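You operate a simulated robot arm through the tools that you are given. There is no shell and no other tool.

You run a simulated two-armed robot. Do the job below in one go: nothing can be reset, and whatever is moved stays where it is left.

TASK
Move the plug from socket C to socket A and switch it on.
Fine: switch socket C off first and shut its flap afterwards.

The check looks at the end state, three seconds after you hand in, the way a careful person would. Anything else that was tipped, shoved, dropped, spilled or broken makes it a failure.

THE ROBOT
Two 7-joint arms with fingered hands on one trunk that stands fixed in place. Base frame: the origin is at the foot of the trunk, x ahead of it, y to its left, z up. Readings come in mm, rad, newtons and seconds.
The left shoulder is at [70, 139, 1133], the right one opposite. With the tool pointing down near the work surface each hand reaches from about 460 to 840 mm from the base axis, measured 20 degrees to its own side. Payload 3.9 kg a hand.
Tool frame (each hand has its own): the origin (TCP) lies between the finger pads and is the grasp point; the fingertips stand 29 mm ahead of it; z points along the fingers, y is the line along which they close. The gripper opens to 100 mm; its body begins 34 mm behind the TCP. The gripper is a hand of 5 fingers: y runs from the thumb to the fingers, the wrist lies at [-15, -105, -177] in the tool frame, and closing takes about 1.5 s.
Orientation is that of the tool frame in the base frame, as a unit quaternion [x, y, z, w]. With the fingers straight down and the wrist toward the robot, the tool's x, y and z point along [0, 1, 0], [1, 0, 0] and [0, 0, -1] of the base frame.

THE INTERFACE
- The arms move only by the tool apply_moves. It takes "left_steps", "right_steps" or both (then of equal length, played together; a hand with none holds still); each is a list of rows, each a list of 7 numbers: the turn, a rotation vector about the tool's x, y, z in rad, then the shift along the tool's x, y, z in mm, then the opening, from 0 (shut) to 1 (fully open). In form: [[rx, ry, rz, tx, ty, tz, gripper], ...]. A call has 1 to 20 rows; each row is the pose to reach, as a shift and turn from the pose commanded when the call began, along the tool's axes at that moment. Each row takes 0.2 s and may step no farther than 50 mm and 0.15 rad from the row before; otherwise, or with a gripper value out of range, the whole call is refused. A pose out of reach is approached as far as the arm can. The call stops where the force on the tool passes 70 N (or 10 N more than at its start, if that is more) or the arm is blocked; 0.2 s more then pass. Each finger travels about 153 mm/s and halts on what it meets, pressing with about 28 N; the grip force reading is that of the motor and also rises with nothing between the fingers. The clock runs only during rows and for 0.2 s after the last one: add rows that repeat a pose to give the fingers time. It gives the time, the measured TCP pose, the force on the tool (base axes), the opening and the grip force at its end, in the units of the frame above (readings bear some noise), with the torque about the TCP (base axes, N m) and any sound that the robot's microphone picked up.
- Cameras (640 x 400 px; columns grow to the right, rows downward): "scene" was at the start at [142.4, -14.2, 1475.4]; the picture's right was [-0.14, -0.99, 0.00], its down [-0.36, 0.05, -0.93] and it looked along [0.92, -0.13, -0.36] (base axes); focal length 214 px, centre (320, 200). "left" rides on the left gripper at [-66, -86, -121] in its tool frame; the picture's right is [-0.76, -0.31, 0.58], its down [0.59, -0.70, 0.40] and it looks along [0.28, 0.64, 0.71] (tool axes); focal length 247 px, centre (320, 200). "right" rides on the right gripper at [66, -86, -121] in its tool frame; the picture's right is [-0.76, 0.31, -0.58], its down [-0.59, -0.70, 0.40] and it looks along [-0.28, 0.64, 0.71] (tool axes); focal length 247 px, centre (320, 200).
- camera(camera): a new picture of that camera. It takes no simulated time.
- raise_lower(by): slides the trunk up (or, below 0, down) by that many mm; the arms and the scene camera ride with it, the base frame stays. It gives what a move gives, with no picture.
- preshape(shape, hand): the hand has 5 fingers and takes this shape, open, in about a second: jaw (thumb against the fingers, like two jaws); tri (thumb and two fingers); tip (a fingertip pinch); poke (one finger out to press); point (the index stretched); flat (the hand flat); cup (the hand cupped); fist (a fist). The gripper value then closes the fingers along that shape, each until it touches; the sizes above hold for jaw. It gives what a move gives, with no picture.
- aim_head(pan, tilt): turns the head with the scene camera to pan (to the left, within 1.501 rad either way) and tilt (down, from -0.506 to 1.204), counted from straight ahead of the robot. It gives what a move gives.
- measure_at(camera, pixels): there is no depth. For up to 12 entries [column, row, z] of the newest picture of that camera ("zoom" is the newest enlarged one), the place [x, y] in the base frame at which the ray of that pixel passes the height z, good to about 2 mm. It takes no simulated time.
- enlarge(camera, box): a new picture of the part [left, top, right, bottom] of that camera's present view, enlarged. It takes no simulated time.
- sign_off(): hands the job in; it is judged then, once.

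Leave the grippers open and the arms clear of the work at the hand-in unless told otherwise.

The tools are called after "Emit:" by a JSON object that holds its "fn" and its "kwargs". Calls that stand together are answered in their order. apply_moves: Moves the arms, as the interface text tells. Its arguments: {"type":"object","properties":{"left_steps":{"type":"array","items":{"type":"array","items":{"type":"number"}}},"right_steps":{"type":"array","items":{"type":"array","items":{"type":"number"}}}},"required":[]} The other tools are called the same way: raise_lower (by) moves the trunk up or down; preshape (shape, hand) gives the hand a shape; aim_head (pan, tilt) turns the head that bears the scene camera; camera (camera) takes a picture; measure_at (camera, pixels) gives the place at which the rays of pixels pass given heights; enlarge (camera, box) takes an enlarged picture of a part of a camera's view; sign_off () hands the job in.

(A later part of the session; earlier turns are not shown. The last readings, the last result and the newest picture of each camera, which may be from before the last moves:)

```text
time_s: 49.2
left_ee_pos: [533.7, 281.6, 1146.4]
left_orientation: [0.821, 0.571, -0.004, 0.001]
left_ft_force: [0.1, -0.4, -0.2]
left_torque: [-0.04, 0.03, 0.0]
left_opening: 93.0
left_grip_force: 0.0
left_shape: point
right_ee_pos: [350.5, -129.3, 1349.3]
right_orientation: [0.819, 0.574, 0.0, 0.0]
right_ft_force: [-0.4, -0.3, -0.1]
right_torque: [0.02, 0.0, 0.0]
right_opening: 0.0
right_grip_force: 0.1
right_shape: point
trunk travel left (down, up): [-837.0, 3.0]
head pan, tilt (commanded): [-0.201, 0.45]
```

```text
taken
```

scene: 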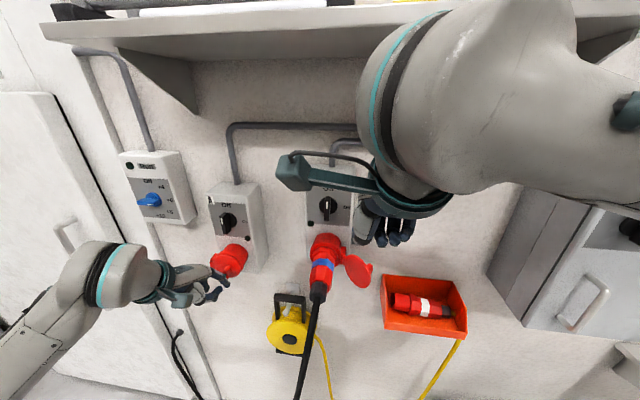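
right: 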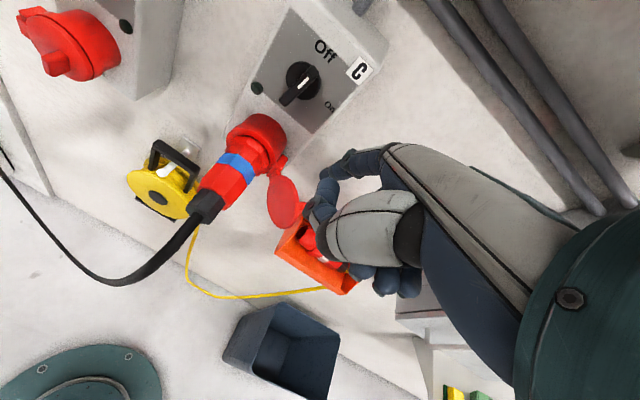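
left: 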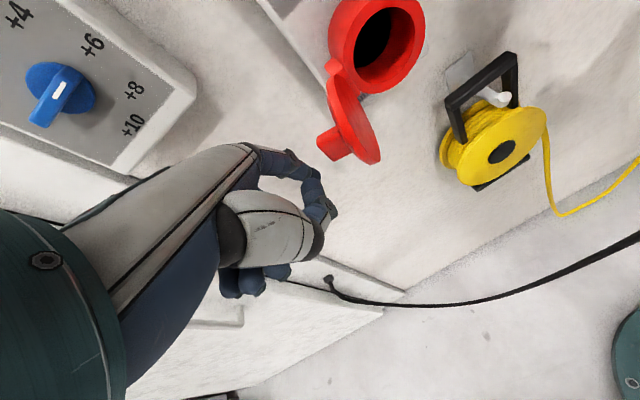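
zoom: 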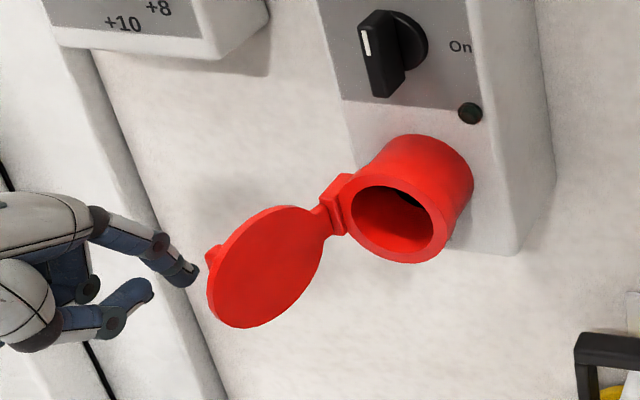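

A's lid is open wide and stays by itself; C's flap looked the same. Now I withdraw the left hand outward and up, and take zooms of the plug in C from the scene and right cameras to fix its axis.

Emit:
{"fn": "apply_moves", "kwargs": {"left_steps": [[0, 0, 0, 0, -40, -10, 0], [0, 0, 0, 20, -70, -50, 0], [0, 0, 0, 30, -80, -95, 0], [0, 0, 0, 40, -80, -140, 0]]}}

Emit:
{"fn": "enlarge", "kwargs": {"camera": "right", "box": [180, 90, 340, 240]}}

Emit:
{"fn": "enlarge", "kwargs": {"camera": "scene", "box": [290, 220, 386, 310]}}

```text
refused: row 2 steps farther than a row can; nothing moved
```

```text
2.67 times, centred on (260, 165) of right
```

zoom: 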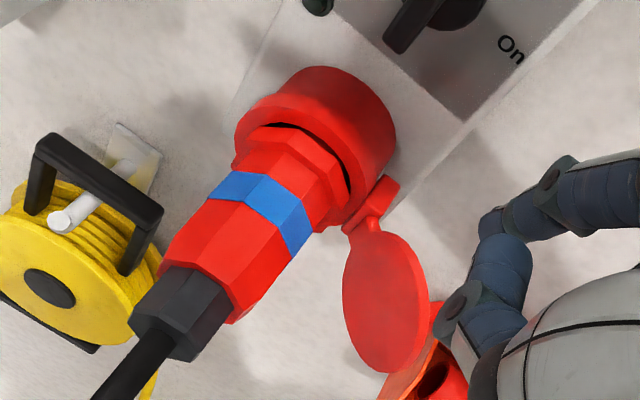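

```text
4.44 times, centred on (338, 265) of scene
```

zoom: 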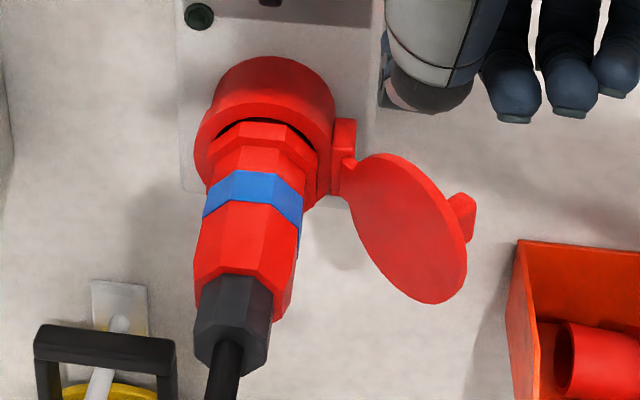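

The left move was refused (step too long), nothing moved. I measure the plug axis using silhouette mid-points: blue ring (scene (322.7,266.8) / right (238.3,169.9)), red-black boundary (scene (319.1,284.1) / right (215.4,200.2)), tail end (scene (318,301) / right (200.8,218.2)).

Emit:
{"fn": "measure_at", "kwargs": {"camera": "scene", "pixels": [[322.7, 266.8, 1250], [322.7, 266.8, 1150], [319.1, 284.1, 1250], [319.1, 284.1, 1150], [318, 301, 1250], [318, 301, 1150]]}}

Emit:
{"fn": "measure_at", "kwargs": {"camera": "right", "pixels": [[238.3, 169.9, 1250], [238.3, 169.9, 1150], [215.4, 200.2, 1250], [215.4, 200.2, 1150], [200.8, 218.2, 1250], [200.8, 218.2, 1150]]}}

Emit:
{"fn": "apply_moves", "kwargs": {"left_steps": [[0, 0, 0, 0, -40, -10, 0], [0, 0, 0, 10, -70, -40, 0], [0, 0, 0, 20, -80, -85, 0], [0, 0, 0, 30, -80, -130, 0]]}}

```text
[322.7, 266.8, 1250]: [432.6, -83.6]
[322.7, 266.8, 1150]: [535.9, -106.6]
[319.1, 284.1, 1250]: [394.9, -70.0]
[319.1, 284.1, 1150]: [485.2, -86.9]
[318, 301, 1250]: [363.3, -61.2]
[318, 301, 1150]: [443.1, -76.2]
```

```text
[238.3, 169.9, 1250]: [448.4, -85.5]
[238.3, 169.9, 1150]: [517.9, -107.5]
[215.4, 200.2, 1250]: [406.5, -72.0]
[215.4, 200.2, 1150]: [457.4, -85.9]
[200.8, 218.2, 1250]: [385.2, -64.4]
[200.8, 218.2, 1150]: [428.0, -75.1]
```

```text
time_s: 50.2
left_ee_pos: [469.8, 335.9, 1277.9]
left_orientation: [0.821, 0.572, -0.004, 0.001]
left_ft_force: [-0.7, 0.4, -0.3]
left_torque: [0.0, -0.03, 0.0]
left_opening: 92.8
left_grip_force: 0.0
left_shape: point
right_ee_pos: [348.9, -128.0, 1349.9]
right_orientation: [0.819, 0.574, 0.0, -0.001]
right_ft_force: [-0.3, -0.5, 0.5]
right_torque: [0.01, -0.01, 0.0]
right_opening: 0.0
right_grip_force: 0.0
right_shape: point
trunk travel left (down, up): [-837.0, 3.0]
head pan, tilt (commanded): [-0.201, 0.45]
```

The two views are too similar in height for a good axis estimate, so I'll use the trunk as a lift for the head camera. First I move the right hand 100 mm to the right, clear of the cable, then lower the trunk 300 mm to view the plug from the side-below.

Emit:
{"fn": "apply_moves", "kwargs": {"right_steps": [[0, 0, 0, -35, -5, 0, 0], [0, 0, 0, -70, -10, 0, 0], [0, 0, 0, -105, -15, 0, 0]]}}

Emit:
{"fn": "raise_lower", "kwargs": {"by": -300}}

Emit:
{"fn": "aim_head", "kwargs": {"pan": -0.15, "tilt": 0.1}}

Emit:
{"fn": "camera", "kwargs": {"camera": "scene"}}

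```text
time_s: 51.0
left_ee_pos: [469.1, 335.3, 1278.2]
left_orientation: [0.82, 0.572, -0.003, 0.0]
left_ft_force: [-0.3, -1.1, -0.2]
left_torque: [0.03, 0.01, 0.01]
left_opening: 93.0
left_grip_force: 0.0
left_shape: point
right_ee_pos: [301.1, -224.0, 1349.9]
right_orientation: [0.819, 0.573, 0.001, 0.0]
right_ft_force: [0.0, 0.0, 0.8]
right_torque: [-0.01, 0.0, 0.02]
right_opening: 0.0
right_grip_force: 0.0
right_shape: point
trunk travel left (down, up): [-837.0, 3.0]
head pan, tilt (commanded): [-0.201, 0.45]
```

```text
time_s: 54.0
left_ee_pos: [470.7, 336.3, 977.7]
left_orientation: [0.82, 0.572, -0.004, 0.001]
left_ft_force: [-0.1, -0.2, -0.8]
left_torque: [0.0, -0.01, 0.01]
left_opening: 93.2
left_grip_force: 0.0
left_shape: point
right_ee_pos: [301.8, -224.1, 1048.6]
right_orientation: [0.819, 0.574, 0.001, 0.0]
right_ft_force: [-0.2, 0.5, -0.5]
right_torque: [0.0, -0.02, 0.02]
right_opening: 0.1
right_grip_force: 0.0
right_shape: point
trunk travel left (down, up): [-537.0, 303.0]
head pan, tilt (commanded): [-0.201, 0.45]
```

```text
time_s: 54.8
left_ee_pos: [470.9, 337.0, 976.4]
left_orientation: [0.82, 0.572, -0.004, 0.001]
left_ft_force: [-0.2, -0.2, 0.2]
left_torque: [0.0, 0.01, 0.03]
left_opening: 92.9
left_grip_force: 0.1
left_shape: point
right_ee_pos: [301.8, -223.0, 1049.9]
right_orientation: [0.819, 0.573, 0.0, -0.001]
right_ft_force: [-0.4, 0.5, 0.6]
right_torque: [-0.01, -0.02, 0.0]
right_opening: 0.0
right_grip_force: 0.0
right_shape: point
trunk travel left (down, up): [-537.0, 303.0]
head pan, tilt (commanded): [-0.15, 0.099]
```

```text
taken
```

scene: 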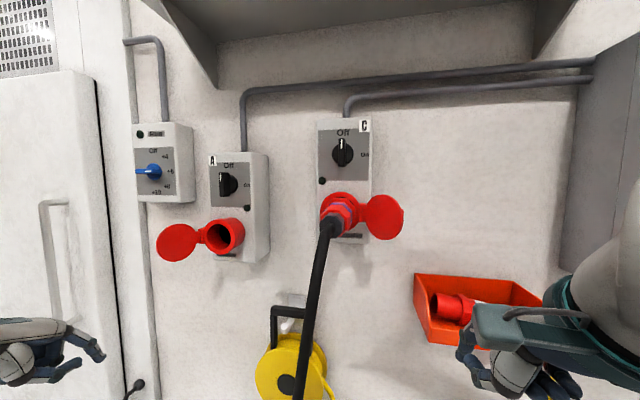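

Now I have a frontal view of both sockets. I enlarge A's open socket and C's plug.

Emit:
{"fn": "enlarge", "kwargs": {"camera": "scene", "box": [150, 205, 262, 275]}}

Emit:
{"fn": "enlarge", "kwargs": {"camera": "scene", "box": [305, 180, 417, 250]}}

```text
5.71 times, centred on (206, 240) of scene
```

zoom: 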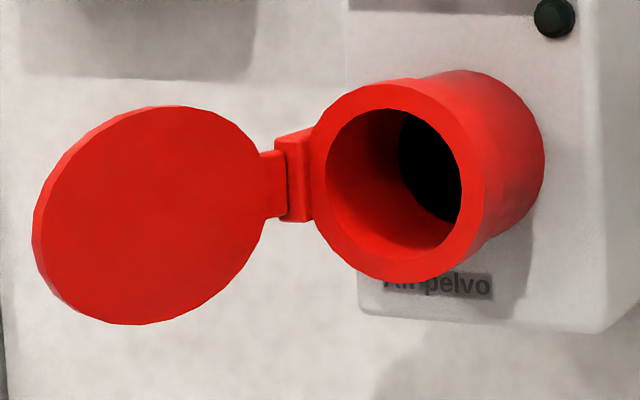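

```text
5.71 times, centred on (361, 215) of scene
```

zoom: 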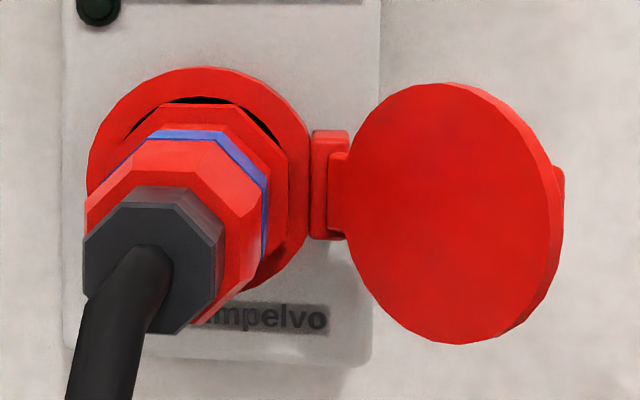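

The sockets are smooth round holes with no visible key. I measure rays from this low camera: plug tail-end centre, C rim centre, A rim centre.

Emit:
{"fn": "measure_at", "kwargs": {"camera": "scene", "pixels": [[331.6, 226.9, 1200], [331.6, 226.9, 1180], [340, 211.5, 1200], [340, 211.5, 1180], [219.8, 236.5, 1150], [219.8, 236.5, 1120]]}}

```text
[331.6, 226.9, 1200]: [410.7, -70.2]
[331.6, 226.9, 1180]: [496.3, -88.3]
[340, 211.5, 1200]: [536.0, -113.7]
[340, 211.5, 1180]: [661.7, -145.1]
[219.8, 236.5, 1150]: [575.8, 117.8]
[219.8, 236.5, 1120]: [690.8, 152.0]
```

From this height the plug axis turns out essentially horizontal: rim of C at h≈1202, tail end at h≈1200; rim of A at h≈1141. To get the exact offset between the sockets I enlarge the labels of both boxes here, and will repeat with a high camera.

Emit:
{"fn": "enlarge", "kwargs": {"camera": "scene", "box": [204, 148, 268, 188]}}

Emit:
{"fn": "measure_at", "kwargs": {"camera": "zoom", "pixels": [[320, 200, 1280], [320, 200, 1260]]}}

Emit:
{"fn": "enlarge", "kwargs": {"camera": "scene", "box": [312, 114, 376, 154]}}

Emit:
{"fn": "measure_at", "kwargs": {"camera": "zoom", "pixels": [[320, 200, 1340], [320, 200, 1320]]}}

```text
10.00 times, centred on (236, 168) of scene
```

zoom: 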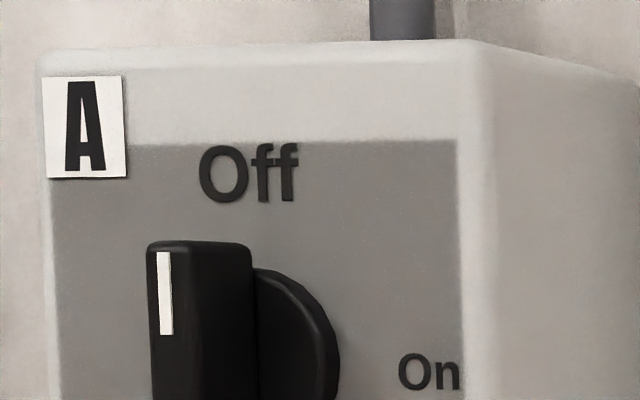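

```text
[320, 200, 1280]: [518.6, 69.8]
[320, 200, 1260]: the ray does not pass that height
```

```text
10.00 times, centred on (344, 134) of scene
```

zoom: 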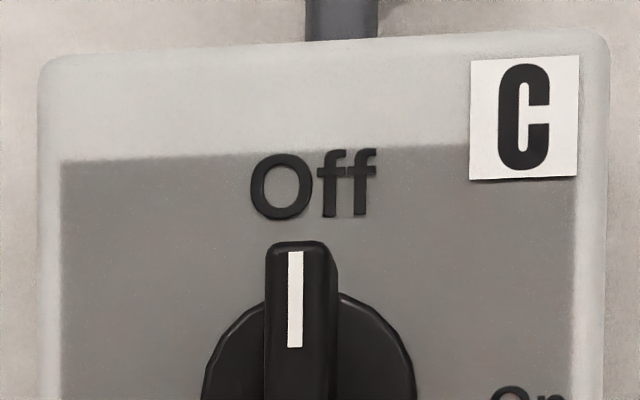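

```text
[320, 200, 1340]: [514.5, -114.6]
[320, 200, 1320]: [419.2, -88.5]
```

I measure both "Off" O centres and the "On" O of A in these views at heights near their true ones.

Emit:
{"fn": "measure_at", "kwargs": {"camera": "zoom", "pixels": [[282, 187, 1352], [282, 187, 1340], [296, 300, 1340], [296, 300, 1320]]}}

Emit:
{"fn": "enlarge", "kwargs": {"camera": "scene", "box": [204, 148, 268, 188]}}

Emit:
{"fn": "measure_at", "kwargs": {"camera": "zoom", "pixels": [[224, 173, 1292], [224, 173, 1284], [164, 293, 1276], [164, 293, 1270]]}}

```text
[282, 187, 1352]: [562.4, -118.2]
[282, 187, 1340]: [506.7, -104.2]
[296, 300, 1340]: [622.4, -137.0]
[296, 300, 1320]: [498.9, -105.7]
```

```text
10.00 times, centred on (236, 168) of scene
```

zoom: 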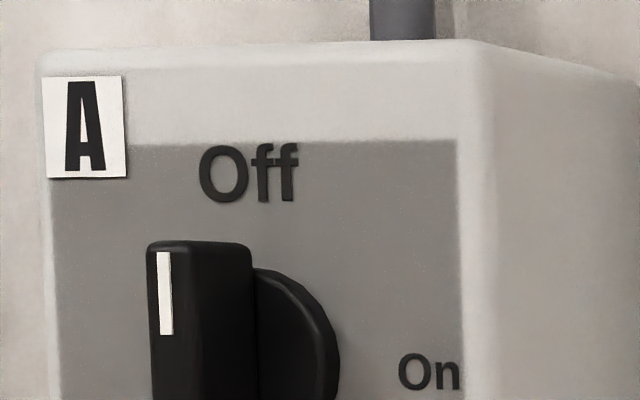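

```text
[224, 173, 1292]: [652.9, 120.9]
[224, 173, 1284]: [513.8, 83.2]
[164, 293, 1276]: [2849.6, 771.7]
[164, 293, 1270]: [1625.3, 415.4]
```

The offset from C's socket to A's socket is about (86, 237.5, -60.5) mm in the base frame. Now I raise the trunk back up 300 mm, set the right hand to "jaw" and turn it about its vertical by -90° so the jaws close along the wall (thumb right, fingers left).

Emit:
{"fn": "raise_lower", "kwargs": {"by": 300}}

Emit:
{"fn": "preshape", "kwargs": {"shape": "jaw", "hand": "right"}}

Emit:
{"fn": "apply_moves", "kwargs": {"right_steps": [[0, 0, -0.1428, 0, 0, 0, 1], [0, 0, -0.2856, 0, 0, 0, 1], [0, 0, -0.4284, 0, 0, 0, 1], [0, 0, -0.5712, 0, 0, 0, 1], [0, 0, -0.714, 0, 0, 0, 1], [0, 0, -0.8568, 0, 0, 0, 1], [0, 0, -0.9996, 0, 0, 0, 1], [0, 0, -1.1424, 0, 0, 0, 1], [0, 0, -1.2852, 0, 0, 0, 1], [0, 0, -1.428, 0, 0, 0, 1], [0, 0, -1.5708, 0, 0, 0, 1], [0, 0, -1.5708, 0, 0, 0, 1]]}}

Emit:
{"fn": "camera", "kwargs": {"camera": "right"}}

```text
time_s: 57.8
left_ee_pos: [470.7, 336.6, 1278.5]
left_orientation: [0.821, 0.572, -0.003, 0.002]
left_ft_force: [-0.8, -0.1, 0.3]
left_torque: [0.0, 0.01, -0.03]
left_opening: 93.1
left_grip_force: 0.1
left_shape: point
right_ee_pos: [300.5, -223.7, 1350.1]
right_orientation: [0.82, 0.573, 0.0, 0.0]
right_ft_force: [-0.1, 0.5, -0.5]
right_torque: [-0.03, -0.02, -0.01]
right_opening: 0.0
right_grip_force: 0.0
right_shape: point
trunk travel left (down, up): [-837.0, 3.0]
head pan, tilt (commanded): [-0.15, 0.099]
```

```text
time_s: 58.7
left_ee_pos: [469.4, 335.9, 1278.3]
left_orientation: [0.82, 0.572, -0.003, 0.001]
left_ft_force: [-0.1, -0.5, 0.2]
left_torque: [-0.03, 0.04, -0.02]
left_opening: 93.3
left_grip_force: 0.2
left_shape: point
right_ee_pos: [301.8, -222.3, 1349.3]
right_orientation: [0.819, 0.574, 0.0, -0.001]
right_ft_force: [0.0, 0.9, -0.2]
right_torque: [0.0, -0.02, -0.03]
right_opening: 99.7
right_grip_force: 0.0
right_shape: jaw
trunk travel left (down, up): [-837.0, 3.0]
head pan, tilt (commanded): [-0.15, 0.099]
```

```text
time_s: 61.3
left_ee_pos: [470.1, 335.3, 1277.5]
left_orientation: [0.82, 0.572, -0.002, 0.001]
left_ft_force: [0.5, -0.4, 0.1]
left_torque: [-0.02, 0.0, -0.02]
left_opening: 93.3
left_grip_force: 0.1
left_shape: point
right_ee_pos: [300.6, -223.6, 1349.4]
right_orientation: [0.173, 0.985, 0.0, 0.001]
right_ft_force: [0.7, 0.0, -0.3]
right_torque: [-0.01, -0.02, 0.03]
right_opening: 100.0
right_grip_force: 0.1
right_shape: jaw
trunk travel left (down, up): [-837.0, 3.0]
head pan, tilt (commanded): [-0.15, 0.099]
```

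```text
taken
```

right: 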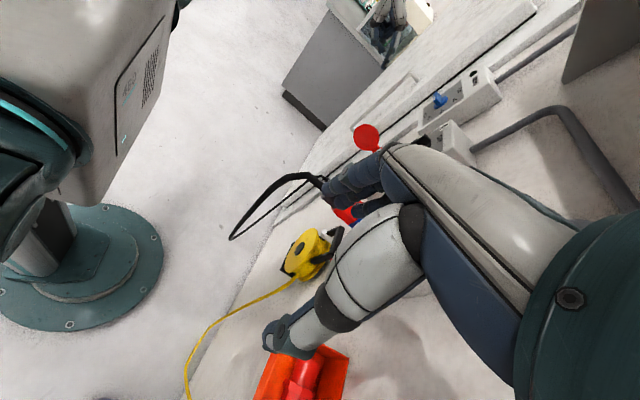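

The hand turned fully. I move the right hand to above the plug, TCP about (463,-88,1320), jaws open to 85 %.

Emit:
{"fn": "apply_moves", "kwargs": {"right_steps": [[0, 0, 0, -18, 30, 5, 1], [0, 0, 0, -36, 61, 10, 1], [0, 0, 0, -53, 91, 15, 1], [0, 0, 0, -71, 122, 20, 1], [0, 0, 0, -88, 152, 25, 0.9], [0, 0, 0, -103, 182.3, 29, 0.8], [0, 0, 0, -103, 182.3, 29, 0.8]]}}

Emit:
{"fn": "camera", "kwargs": {"camera": "right"}}

Emit:
{"fn": "aim_head", "kwargs": {"pan": -0.2, "tilt": 0.5}}

Emit:
{"fn": "camera", "kwargs": {"camera": "scene"}}

```text
time_s: 62.9
left_ee_pos: [470.8, 335.1, 1277.9]
left_orientation: [0.82, 0.573, -0.003, 0.001]
left_ft_force: [-0.1, 0.1, -0.3]
left_torque: [0.05, 0.0, 0.03]
left_opening: 93.2
left_grip_force: 0.0
left_shape: point
right_ee_pos: [461.0, -89.2, 1319.8]
right_orientation: [0.174, 0.985, 0.001, 0.001]
right_ft_force: [0.1, 0.0, 0.8]
right_torque: [0.01, 0.01, 0.02]
right_opening: 80.4
right_grip_force: 0.1
right_shape: jaw
trunk travel left (down, up): [-837.0, 3.0]
head pan, tilt (commanded): [-0.15, 0.099]
```

```text
taken
```

right: 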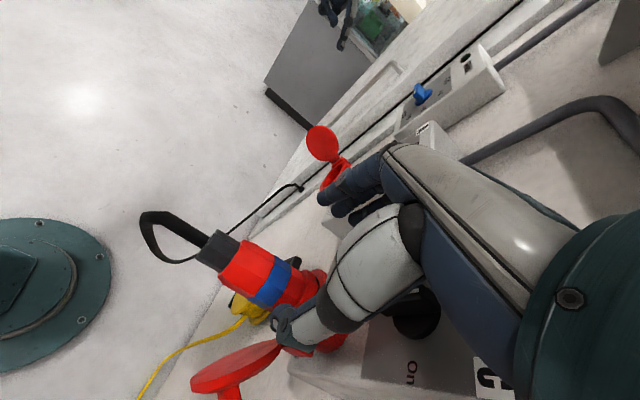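

```text
time_s: 63.8
left_ee_pos: [470.2, 335.4, 1277.3]
left_orientation: [0.82, 0.572, -0.003, 0.001]
left_ft_force: [-0.3, 1.0, -0.4]
left_torque: [-0.02, -0.01, 0.0]
left_opening: 93.0
left_grip_force: 0.0
left_shape: point
right_ee_pos: [461.6, -88.1, 1318.7]
right_orientation: [0.174, 0.985, 0.001, 0.0]
right_ft_force: [-0.2, -1.0, 0.4]
right_torque: [0.02, 0.03, 0.0]
right_opening: 80.4
right_grip_force: 0.2
right_shape: jaw
trunk travel left (down, up): [-837.0, 3.0]
head pan, tilt (commanded): [-0.201, 0.499]
```

```text
taken
```

scene: 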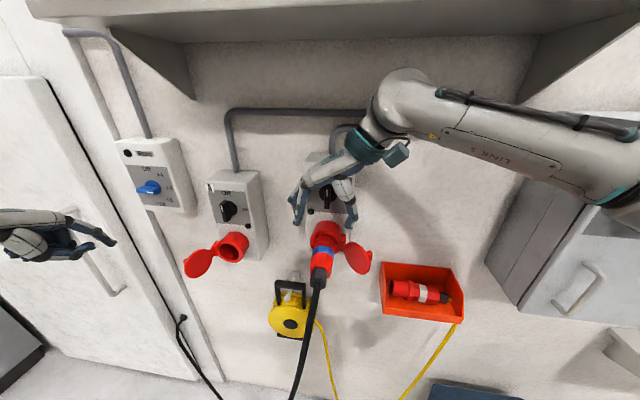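

The right hand hovers over the plug, fingers left (298,205), thumb right (350,205). I zoom on A's rim from this high view to refine its position, and on the hand/plug.

Emit:
{"fn": "enlarge", "kwargs": {"camera": "scene", "box": [180, 215, 276, 285]}}

Emit:
{"fn": "measure_at", "kwargs": {"camera": "zoom", "pixels": [[320, 200, 1150], [320, 200, 1130]]}}

Emit:
{"fn": "enlarge", "kwargs": {"camera": "scene", "box": [276, 150, 388, 300]}}

Emit:
{"fn": "enlarge", "kwargs": {"camera": "right", "box": [120, 120, 440, 400]}}

```text
5.71 times, centred on (228, 250) of scene
```

zoom: 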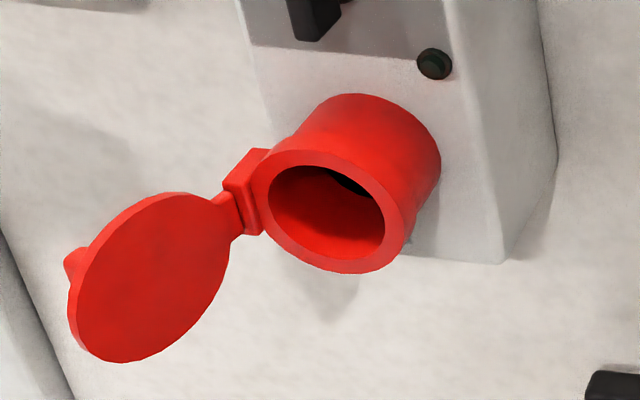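

```text
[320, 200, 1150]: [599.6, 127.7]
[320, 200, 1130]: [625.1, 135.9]
```

```text
2.67 times, centred on (332, 225) of scene
```

zoom: 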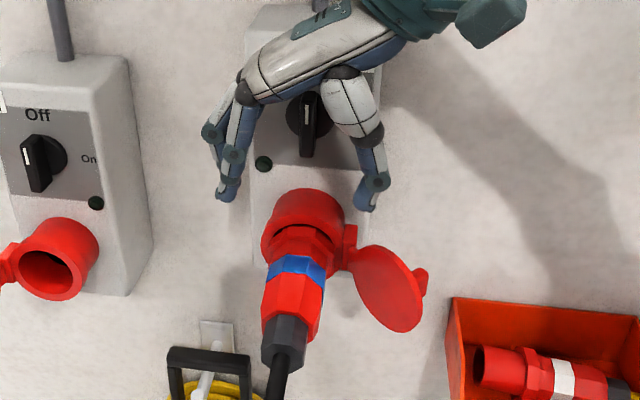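

```text
1.43 times, centred on (280, 260) of right
```

zoom: 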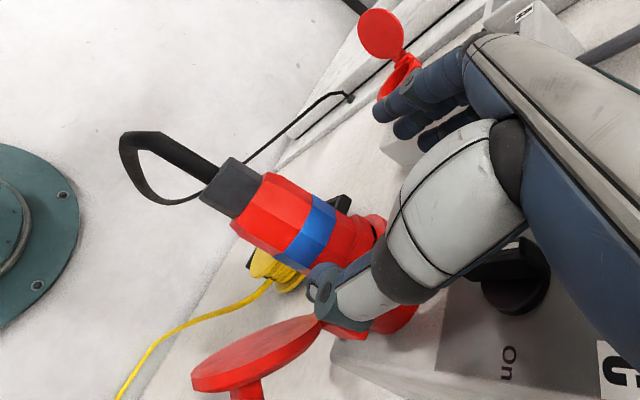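

I measure A's rim centre from this high view: scene pixel (229.4,251.9).

Emit:
{"fn": "measure_at", "kwargs": {"camera": "scene", "pixels": [[229.4, 251.9, 1150], [229.4, 251.9, 1130]]}}

```text
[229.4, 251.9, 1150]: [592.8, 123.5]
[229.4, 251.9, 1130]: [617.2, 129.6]
```

A's rim centre is (601,125,1143.5); with C's rim at (516,-109,1203) the offset is about 250.5 mm along the wall and -60 mm in height. The right hand is centred on the plug (s=74.5), so I lower it 113 mm with the jaws at 80 mm, watching force.

Emit:
{"fn": "apply_moves", "kwargs": {"right_steps": [[0, 0, 0, 0, 0, 35, 0.8], [0, 0, 0, 0, 0, 70, 0.8], [0, 0, 0, 0, 0, 95, 0.8], [0, 0, 0, 0, 0, 113, 0.8], [0, 0, 0, 0, 0, 113, 0.8]]}}

Emit:
{"fn": "camera", "kwargs": {"camera": "right"}}

Emit:
{"fn": "enlarge", "kwargs": {"camera": "scene", "box": [276, 150, 388, 300]}}

```text
time_s: 65.0
left_ee_pos: [470.0, 336.0, 1278.3]
left_orientation: [0.82, 0.572, -0.003, 0.001]
left_ft_force: [-0.3, -0.8, 0.5]
left_torque: [0.0, 0.02, 0.02]
left_opening: 93.0
left_grip_force: 0.1
left_shape: point
right_ee_pos: [461.0, -86.5, 1205.3]
right_orientation: [0.173, 0.985, -0.001, 0.0]
right_ft_force: [0.7, -0.1, -0.6]
right_torque: [0.01, 0.04, 0.0]
right_opening: 80.1
right_grip_force: 0.0
right_shape: jaw
trunk travel left (down, up): [-837.0, 3.0]
head pan, tilt (commanded): [-0.201, 0.499]
```

```text
taken
```

right: 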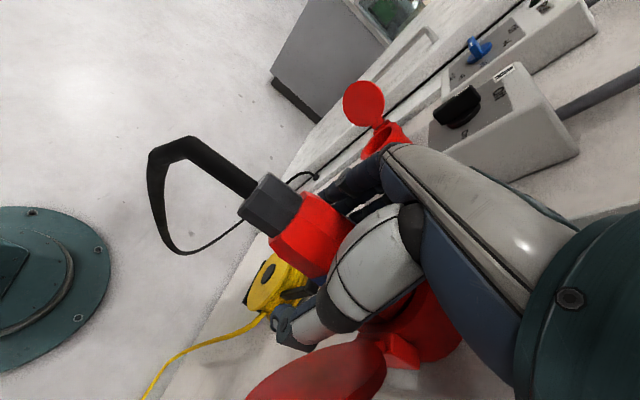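

```text
2.67 times, centred on (332, 225) of scene
```

zoom: 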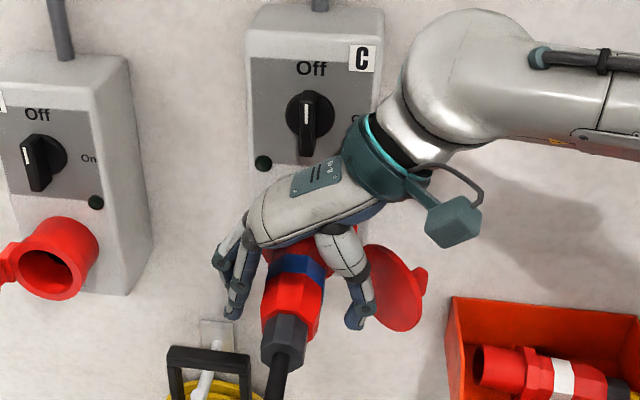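

The hand straddles the plug cleanly with no contact force. I close the jaws on the plug.

Emit:
{"fn": "apply_moves", "kwargs": {"right_steps": [[0, 0, 0, 0, 0, 0, 0.6], [0, 0, 0, 0, 0, 0, 0.5], [0, 0, 0, 0, 0, 0, 0.4], [0, 0, 0, 0, 0, 0, 0.3], [0, 0, 0, 0, 0, 0, 0.1], [0, 0, 0, 0, 0, 0, 0], [0, 0, 0, 0, 0, 0, 0], [0, 0, 0, 0, 0, 0, 0], [0, 0, 0, 0, 0, 0, 0]]}}

Emit:
{"fn": "camera", "kwargs": {"camera": "right"}}

Emit:
{"fn": "enlarge", "kwargs": {"camera": "scene", "box": [276, 150, 388, 300]}}

```text
time_s: 67.0
left_ee_pos: [469.4, 338.2, 1277.6]
left_orientation: [0.82, 0.572, -0.003, 0.001]
left_ft_force: [0.7, 0.0, 0.2]
left_torque: [0.01, 0.01, 0.02]
left_opening: 93.1
left_grip_force: 0.1
left_shape: point
right_ee_pos: [462.1, -86.6, 1206.1]
right_orientation: [0.174, 0.985, -0.001, 0.0]
right_ft_force: [-1.7, 4.3, -3.7]
right_torque: [0.15, -0.05, 0.19]
right_opening: 30.3
right_grip_force: 28.2
right_shape: jaw
trunk travel left (down, up): [-837.0, 3.0]
head pan, tilt (commanded): [-0.201, 0.499]
```

```text
taken
```

right: 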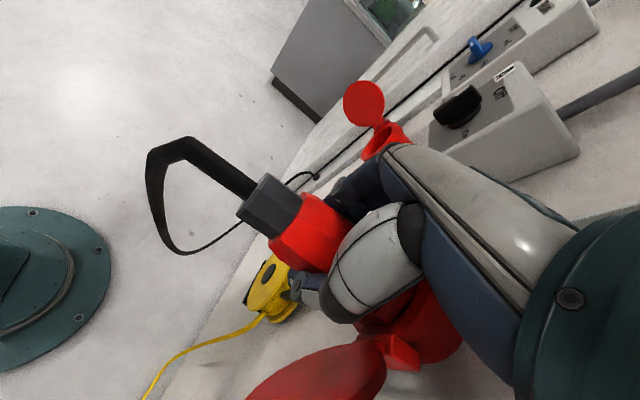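

```text
2.67 times, centred on (332, 225) of scene
```

zoom: 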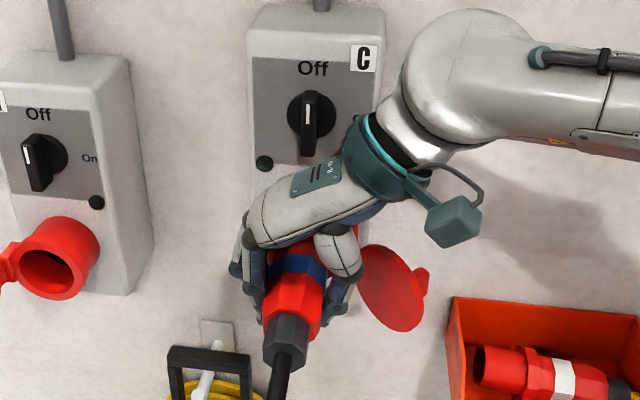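

The grip holds (opening 30 mm, force 28 N). I pull straight outward along the plug axis in small steps, 40 mm first.

Emit:
{"fn": "apply_moves", "kwargs": {"right_steps": [[0, 0, 0, 5, 0, 0, 0], [0, 0, 0, 10, 0, 0, 0], [0, 0, 0, 15, 0, 0, 0], [0, 0, 0, 20, 0, 0, 0], [0, 0, 0, 27, 0, 0, 0], [0, 0, 0, 34, 0, 0, 0], [0, 0, 0, 40, 0, 0, 0]]}}

Emit:
{"fn": "enlarge", "kwargs": {"camera": "scene", "box": [276, 150, 388, 300]}}

```text
time_s: 68.6
left_ee_pos: [471.7, 336.2, 1276.7]
left_orientation: [0.82, 0.573, -0.004, 0.002]
left_ft_force: [-0.4, 0.1, 0.6]
left_torque: [0.0, -0.02, -0.04]
left_opening: 93.1
left_grip_force: 0.0
left_shape: point
right_ee_pos: [422.8, -73.8, 1206.9]
right_orientation: [0.173, 0.985, 0.0, 0.0]
right_ft_force: [0.0, 0.1, -3.7]
right_torque: [0.06, 0.08, -0.02]
right_opening: 31.1
right_grip_force: 28.3
right_shape: jaw
trunk travel left (down, up): [-837.0, 3.0]
head pan, tilt (commanded): [-0.201, 0.499]
```

```text
2.67 times, centred on (332, 225) of scene
```

zoom: 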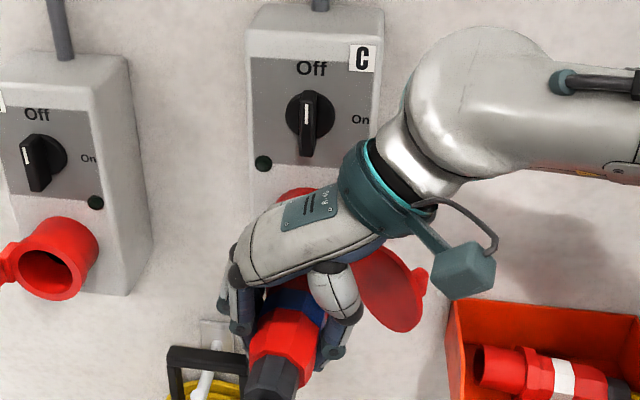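

The plug came with the hand and the load is only its weight. I pull out another 55 mm and look.

Emit:
{"fn": "apply_moves", "kwargs": {"right_steps": [[0, 0, 0, 12, 0, 0, 0], [0, 0, 0, 25, 0, 0, 0], [0, 0, 0, 40, 0, 0, 0], [0, 0, 0, 55, 0, 0, 0]]}}

Emit:
{"fn": "camera", "kwargs": {"camera": "scene"}}

Emit:
{"fn": "camera", "kwargs": {"camera": "right"}}

```text
time_s: 69.6
left_ee_pos: [470.2, 336.1, 1276.8]
left_orientation: [0.82, 0.572, -0.002, 0.001]
left_ft_force: [1.2, 0.6, -0.7]
left_torque: [0.0, -0.04, 0.0]
left_opening: 93.0
left_grip_force: 0.1
left_shape: point
right_ee_pos: [370.4, -52.7, 1206.3]
right_orientation: [0.174, 0.985, 0.0, 0.001]
right_ft_force: [0.0, -1.3, -3.2]
right_torque: [0.07, 0.09, 0.0]
right_opening: 30.8
right_grip_force: 27.6
right_shape: jaw
trunk travel left (down, up): [-837.0, 3.0]
head pan, tilt (commanded): [-0.201, 0.499]
```

```text
taken
```

scene: 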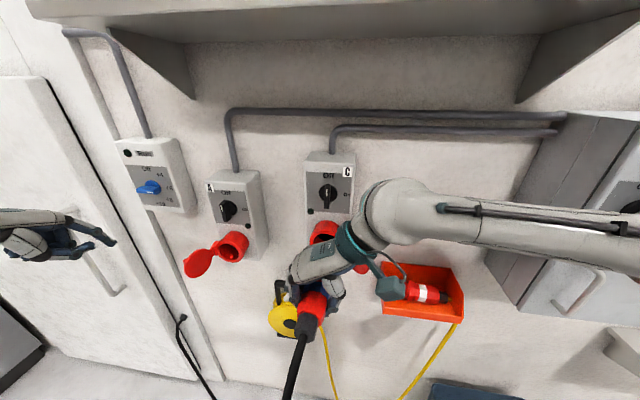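

```text
taken
```

right: 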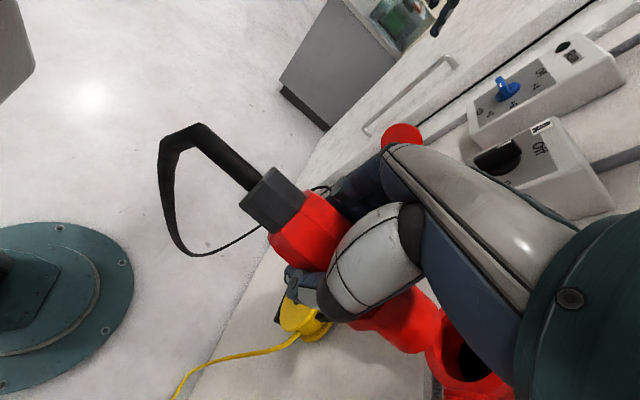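

The plug is out of C; the empty hole of C shows at (470,350) in the right view. I zoom in to check how the plug sits in the hand.

Emit:
{"fn": "enlarge", "kwargs": {"camera": "right", "box": [220, 150, 540, 400]}}

Emit:
{"fn": "enlarge", "kwargs": {"camera": "scene", "box": [260, 200, 400, 350]}}

Emit:
{"fn": "enlarge", "kwargs": {"camera": "left", "box": [320, 0, 640, 200]}}

```text
1.60 times, centred on (380, 275) of right
```

zoom: 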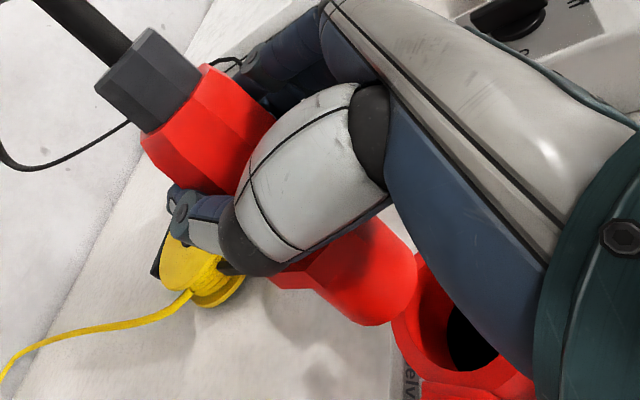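

```text
2.67 times, centred on (330, 275) of scene
```

zoom: 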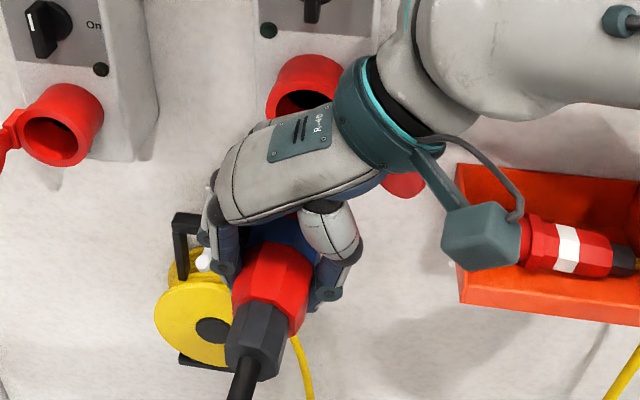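

```text
2.00 times, centred on (480, 100) of left
```

zoom: 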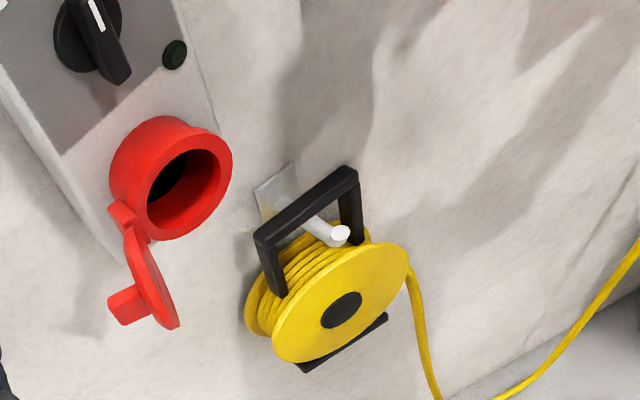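

The plug is free of the rim and well held. I draw out 15 mm more and carry it left 250 mm and down 60 mm, to a point in front of socket A.

Emit:
{"fn": "apply_moves", "kwargs": {"right_steps": [[0, 0, 0, 15, 0, 0, 0], [0, 0, 0, 15, 25, 0, 0], [0, 0, 0, 15, 55, 5, 0], [0, 0, 0, 15, 85, 15, 0], [0, 0, 0, 15, 115, 25, 0], [0, 0, 0, 15, 145, 35, 0], [0, 0, 0, 15, 175, 45, 0], [0, 0, 0, 15, 205, 55, 0], [0, 0, 0, 15, 230, 60, 0], [0, 0, 0, 15, 250.3, 60, 0], [0, 0, 0, 15, 250.3, 60, 0]]}}

Emit:
{"fn": "camera", "kwargs": {"camera": "scene"}}

Emit:
{"fn": "camera", "kwargs": {"camera": "right"}}

Emit:
{"fn": "camera", "kwargs": {"camera": "left"}}

```text
time_s: 72.0
left_ee_pos: [471.5, 335.7, 1277.0]
left_orientation: [0.82, 0.572, -0.002, 0.001]
left_ft_force: [0.2, 0.2, -0.2]
left_torque: [-0.01, 0.01, 0.02]
left_opening: 93.0
left_grip_force: 0.0
left_shape: point
right_ee_pos: [441.9, 185.2, 1147.5]
right_orientation: [0.174, 0.985, 0.0, 0.001]
right_ft_force: [0.6, 0.4, -3.4]
right_torque: [0.02, 0.06, 0.0]
right_opening: 31.5
right_grip_force: 27.3
right_shape: jaw
trunk travel left (down, up): [-837.0, 3.0]
head pan, tilt (commanded): [-0.201, 0.499]
```

```text
taken
```

scene: 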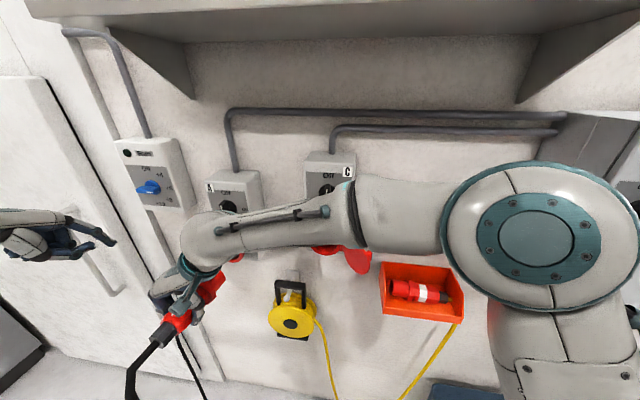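

```text
taken
```

right: 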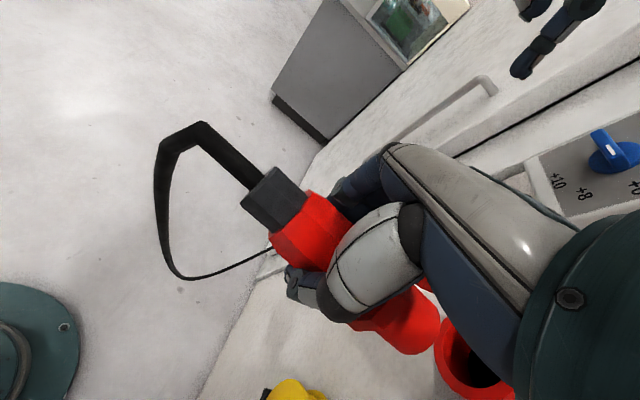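

```text
taken
```

left: 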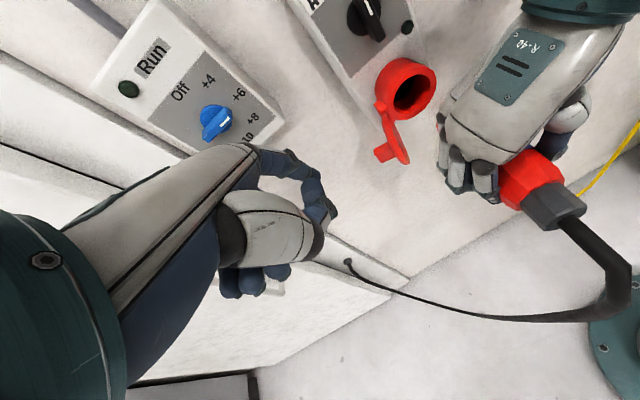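

The plug is in front of A with the hand at (442,185,1147). I zoom the right and left views to check the alignment of the nose with A's hole.

Emit:
{"fn": "enlarge", "kwargs": {"camera": "right", "box": [330, 250, 570, 400]}}

Emit:
{"fn": "enlarge", "kwargs": {"camera": "left", "box": [340, 0, 640, 240]}}

```text
2.67 times, centred on (450, 325) of right
```

zoom: 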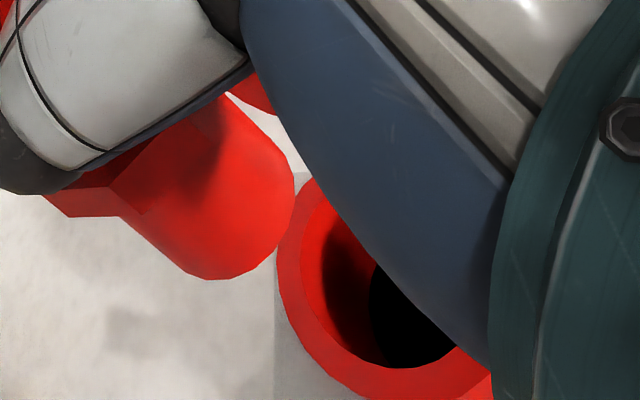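

```text
1.67 times, centred on (490, 120) of left
```

zoom: 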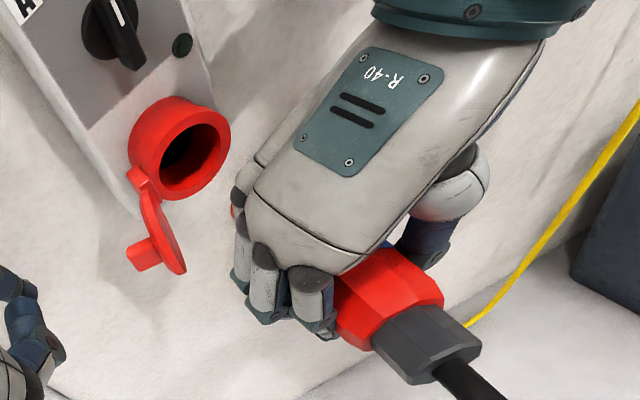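

By position the nose axis lines up with A's hole within about 2 mm. I advance 55 mm toward the wall and check force and view.

Emit:
{"fn": "apply_moves", "kwargs": {"right_steps": [[0, 0, 0, -12, 0, 0, 0], [0, 0, 0, -24, 0, 0, 0], [0, 0, 0, -36, 0, 0, 0], [0, 0, 0, -46, 0, 0, 0], [0, 0, 0, -55, 0, 0, 0], [0, 0, 0, -55, 0, 0, 0]]}}

Emit:
{"fn": "enlarge", "kwargs": {"camera": "right", "box": [330, 250, 570, 400]}}

Emit:
{"fn": "enlarge", "kwargs": {"camera": "left", "box": [340, 0, 640, 240]}}

Emit:
{"fn": "enlarge", "kwargs": {"camera": "scene", "box": [140, 200, 280, 380]}}

```text
time_s: 73.4
left_ee_pos: [470.0, 336.1, 1278.3]
left_orientation: [0.82, 0.572, -0.003, 0.001]
left_ft_force: [0.1, 0.3, 0.4]
left_torque: [-0.01, -0.01, 0.0]
left_opening: 93.0
left_grip_force: 0.1
left_shape: point
right_ee_pos: [494.7, 165.7, 1147.6]
right_orientation: [0.174, 0.985, 0.0, 0.0]
right_ft_force: [-1.1, 0.3, -3.2]
right_torque: [0.04, 0.09, -0.01]
right_opening: 31.4
right_grip_force: 28.2
right_shape: jaw
trunk travel left (down, up): [-837.0, 3.0]
head pan, tilt (commanded): [-0.201, 0.499]
```

```text
2.67 times, centred on (450, 325) of right
```

zoom: 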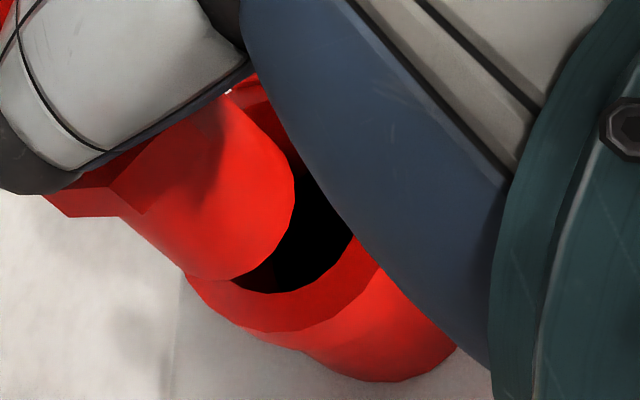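

```text
1.67 times, centred on (490, 120) of left
```

zoom: 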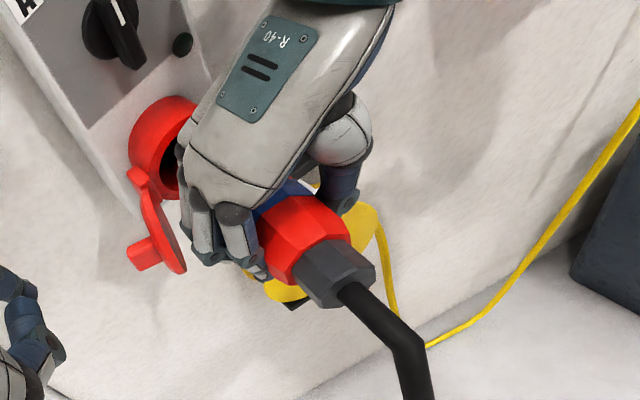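

```text
2.22 times, centred on (210, 290) of scene
```

zoom: 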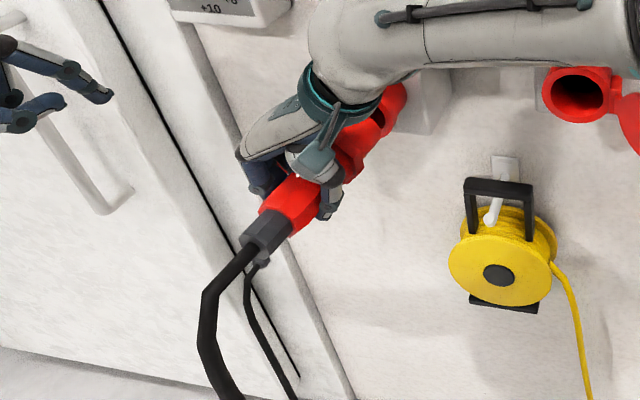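

The nose is right at A's rim, and the hand–socket relation matches the one seen at C. I continue inserting in small steps of 5 mm, watching for side forces.

Emit:
{"fn": "apply_moves", "kwargs": {"right_steps": [[0, 0, 0, -5, 0, 0, 0], [0, 0, 0, -10, 0, 0, 0], [0, 0, 0, -15, 0, 0, 0], [0, 0, 0, -20, 0, 0, 0]]}}

Emit:
{"fn": "enlarge", "kwargs": {"camera": "right", "box": [330, 250, 570, 400]}}

```text
time_s: 74.4
left_ee_pos: [469.7, 337.8, 1277.4]
left_orientation: [0.82, 0.572, -0.003, 0.002]
left_ft_force: [-0.3, 0.2, 0.2]
left_torque: [-0.03, -0.03, 0.02]
left_opening: 93.1
left_grip_force: 0.2
left_shape: point
right_ee_pos: [512.8, 160.7, 1146.3]
right_orientation: [0.174, 0.985, 0.0, -0.001]
right_ft_force: [-3.4, 2.5, -3.0]
right_torque: [0.06, 0.13, -0.01]
right_opening: 31.3
right_grip_force: 28.3
right_shape: jaw
trunk travel left (down, up): [-837.0, 3.0]
head pan, tilt (commanded): [-0.201, 0.499]
```

```text
2.67 times, centred on (450, 325) of right
```

zoom: 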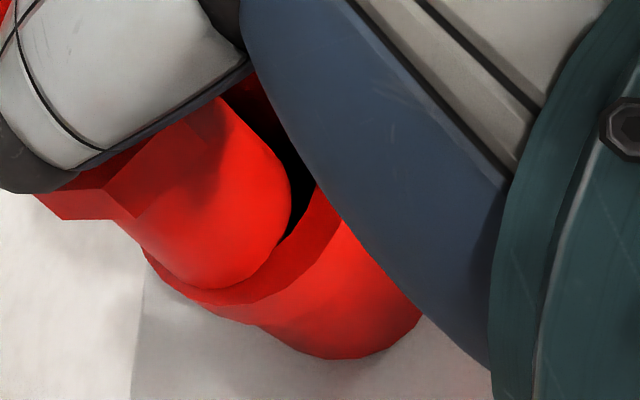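

The nose has entered but touches on the right side (side force toward the left, hand pushed ~1.5 mm left). I shift the hand 2.5 mm left and continue inserting.

Emit:
{"fn": "apply_moves", "kwargs": {"right_steps": [[0, 0, 0, 0, 1.3, 0, 0], [0, 0, 0, 0, 2.5, 0, 0], [0, 0, 0, -4, 2.5, 0, 0], [0, 0, 0, -8, 2.5, 0, 0], [0, 0, 0, -12, 2.5, 0, 0]]}}

Emit:
{"fn": "enlarge", "kwargs": {"camera": "right", "box": [330, 250, 570, 400]}}

```text
time_s: 75.6
left_ee_pos: [465.6, 341.5, 1277.1]
left_orientation: [0.82, 0.572, -0.003, 0.004]
left_ft_force: [-0.2, -1.3, 0.1]
left_torque: [0.0, 0.03, -0.02]
left_opening: 92.9
left_grip_force: 0.0
left_shape: point
right_ee_pos: [519.4, 164.9, 1148.0]
right_orientation: [0.172, 0.985, 0.0, 0.001]
right_ft_force: [-17.6, 16.7, -0.7]
right_torque: [0.3, 0.35, 0.2]
right_opening: 31.0
right_grip_force: 28.0
right_shape: jaw
trunk travel left (down, up): [-837.0, 3.0]
head pan, tilt (commanded): [-0.201, 0.499]
```

```text
2.67 times, centred on (450, 325) of right
```

zoom: 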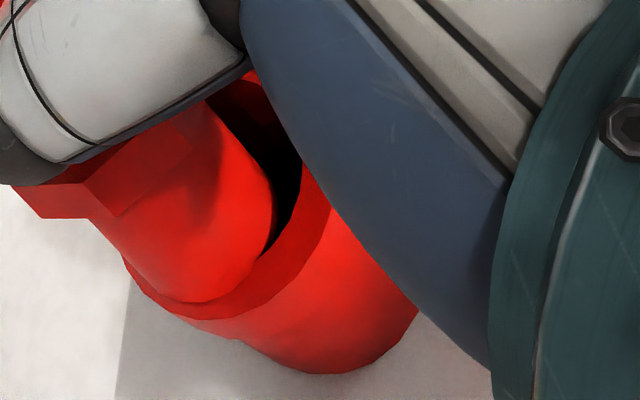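

The resistance grew to about 22 N with a leftward push of 10 N: the nose is catching the rim's right and lower edge. I back off 35 mm to free it and re-measure the alignment.

Emit:
{"fn": "apply_moves", "kwargs": {"right_steps": [[0, 0, 0, 12, 0, 0, 0], [0, 0, 0, 24, 0, 0, 0], [0, 0, 0, 36, 0, 0, 0], [0, 0, 0, 36, 0, 0, 0]]}}

Emit:
{"fn": "camera", "kwargs": {"camera": "right"}}

Emit:
{"fn": "enlarge", "kwargs": {"camera": "left", "box": [340, 0, 640, 240]}}

Emit:
{"fn": "enlarge", "kwargs": {"camera": "scene", "box": [140, 200, 280, 380]}}

```text
time_s: 76.6
left_ee_pos: [473.2, 335.5, 1277.1]
left_orientation: [0.82, 0.572, -0.004, 0.0]
left_ft_force: [0.4, -0.5, 0.4]
left_torque: [0.02, 0.01, 0.0]
left_opening: 93.0
left_grip_force: 0.0
left_shape: point
right_ee_pos: [494.2, 168.9, 1147.2]
right_orientation: [0.174, 0.985, 0.0, 0.001]
right_ft_force: [1.0, -0.2, -2.5]
right_torque: [0.06, 0.06, 0.03]
right_opening: 31.5
right_grip_force: 28.1
right_shape: jaw
trunk travel left (down, up): [-837.0, 3.0]
head pan, tilt (commanded): [-0.201, 0.499]
```

```text
taken
```

right: 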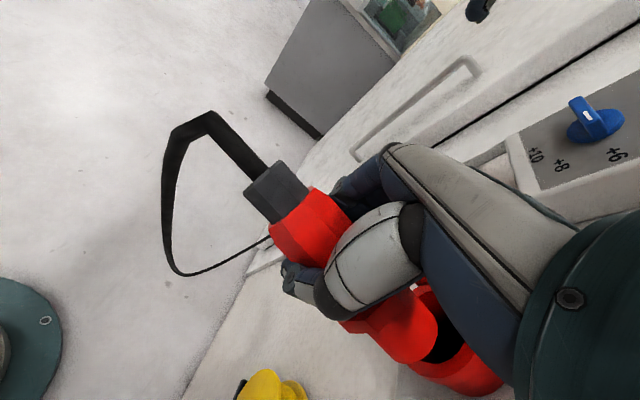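

```text
1.67 times, centred on (490, 120) of left
```

zoom: 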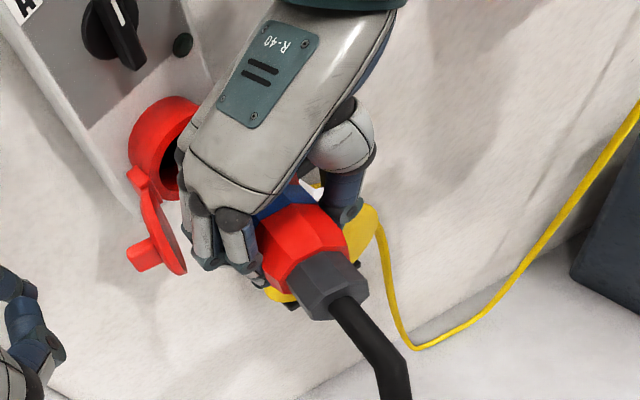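

```text
2.22 times, centred on (210, 290) of scene
```

zoom: 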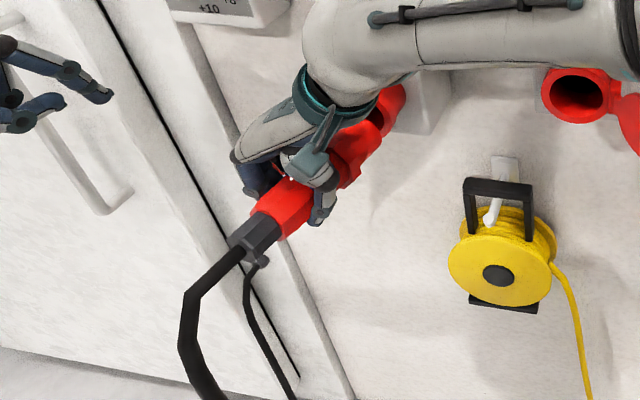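

The plug has turned a little in the hand. I zoom both views to measure its present axis.

Emit:
{"fn": "enlarge", "kwargs": {"camera": "right", "box": [230, 140, 470, 400]}}

Emit:
{"fn": "enlarge", "kwargs": {"camera": "scene", "box": [180, 220, 276, 320]}}

```text
1.54 times, centred on (350, 270) of right
```

zoom: 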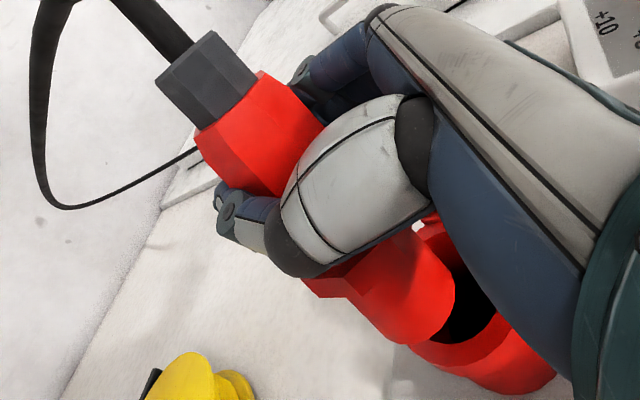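

```text
4.00 times, centred on (228, 270) of scene
```

zoom: 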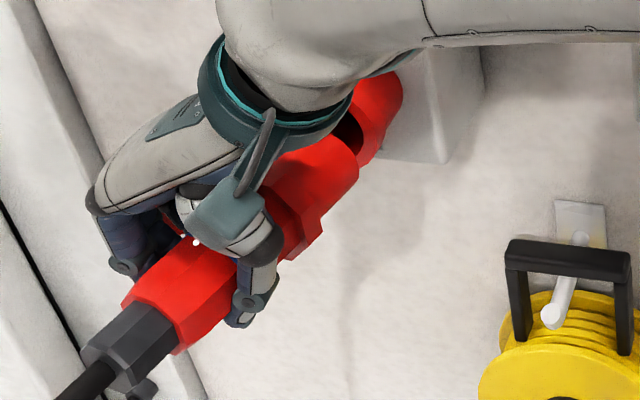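

I measure the tail end (scene (175,312) / right (261.7,175.2)) and red-black boundary (scene (186.5,301.5) / right (290.9,208.3)).

Emit:
{"fn": "measure_at", "kwargs": {"camera": "scene", "pixels": [[175, 312, 1180], [175, 312, 1120], [186.5, 301.5, 1180], [186.5, 301.5, 1120]]}}

Emit:
{"fn": "measure_at", "kwargs": {"camera": "right", "pixels": [[261.7, 175.2, 1180], [261.7, 175.2, 1120], [290.9, 208.3, 1180], [290.9, 208.3, 1120]]}}

```text
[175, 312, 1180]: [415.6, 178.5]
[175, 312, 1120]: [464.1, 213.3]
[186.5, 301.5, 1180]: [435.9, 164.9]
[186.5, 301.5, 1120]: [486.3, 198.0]
```

```text
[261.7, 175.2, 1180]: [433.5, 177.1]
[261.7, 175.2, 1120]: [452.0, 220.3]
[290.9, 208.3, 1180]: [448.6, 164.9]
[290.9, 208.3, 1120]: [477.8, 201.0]
```

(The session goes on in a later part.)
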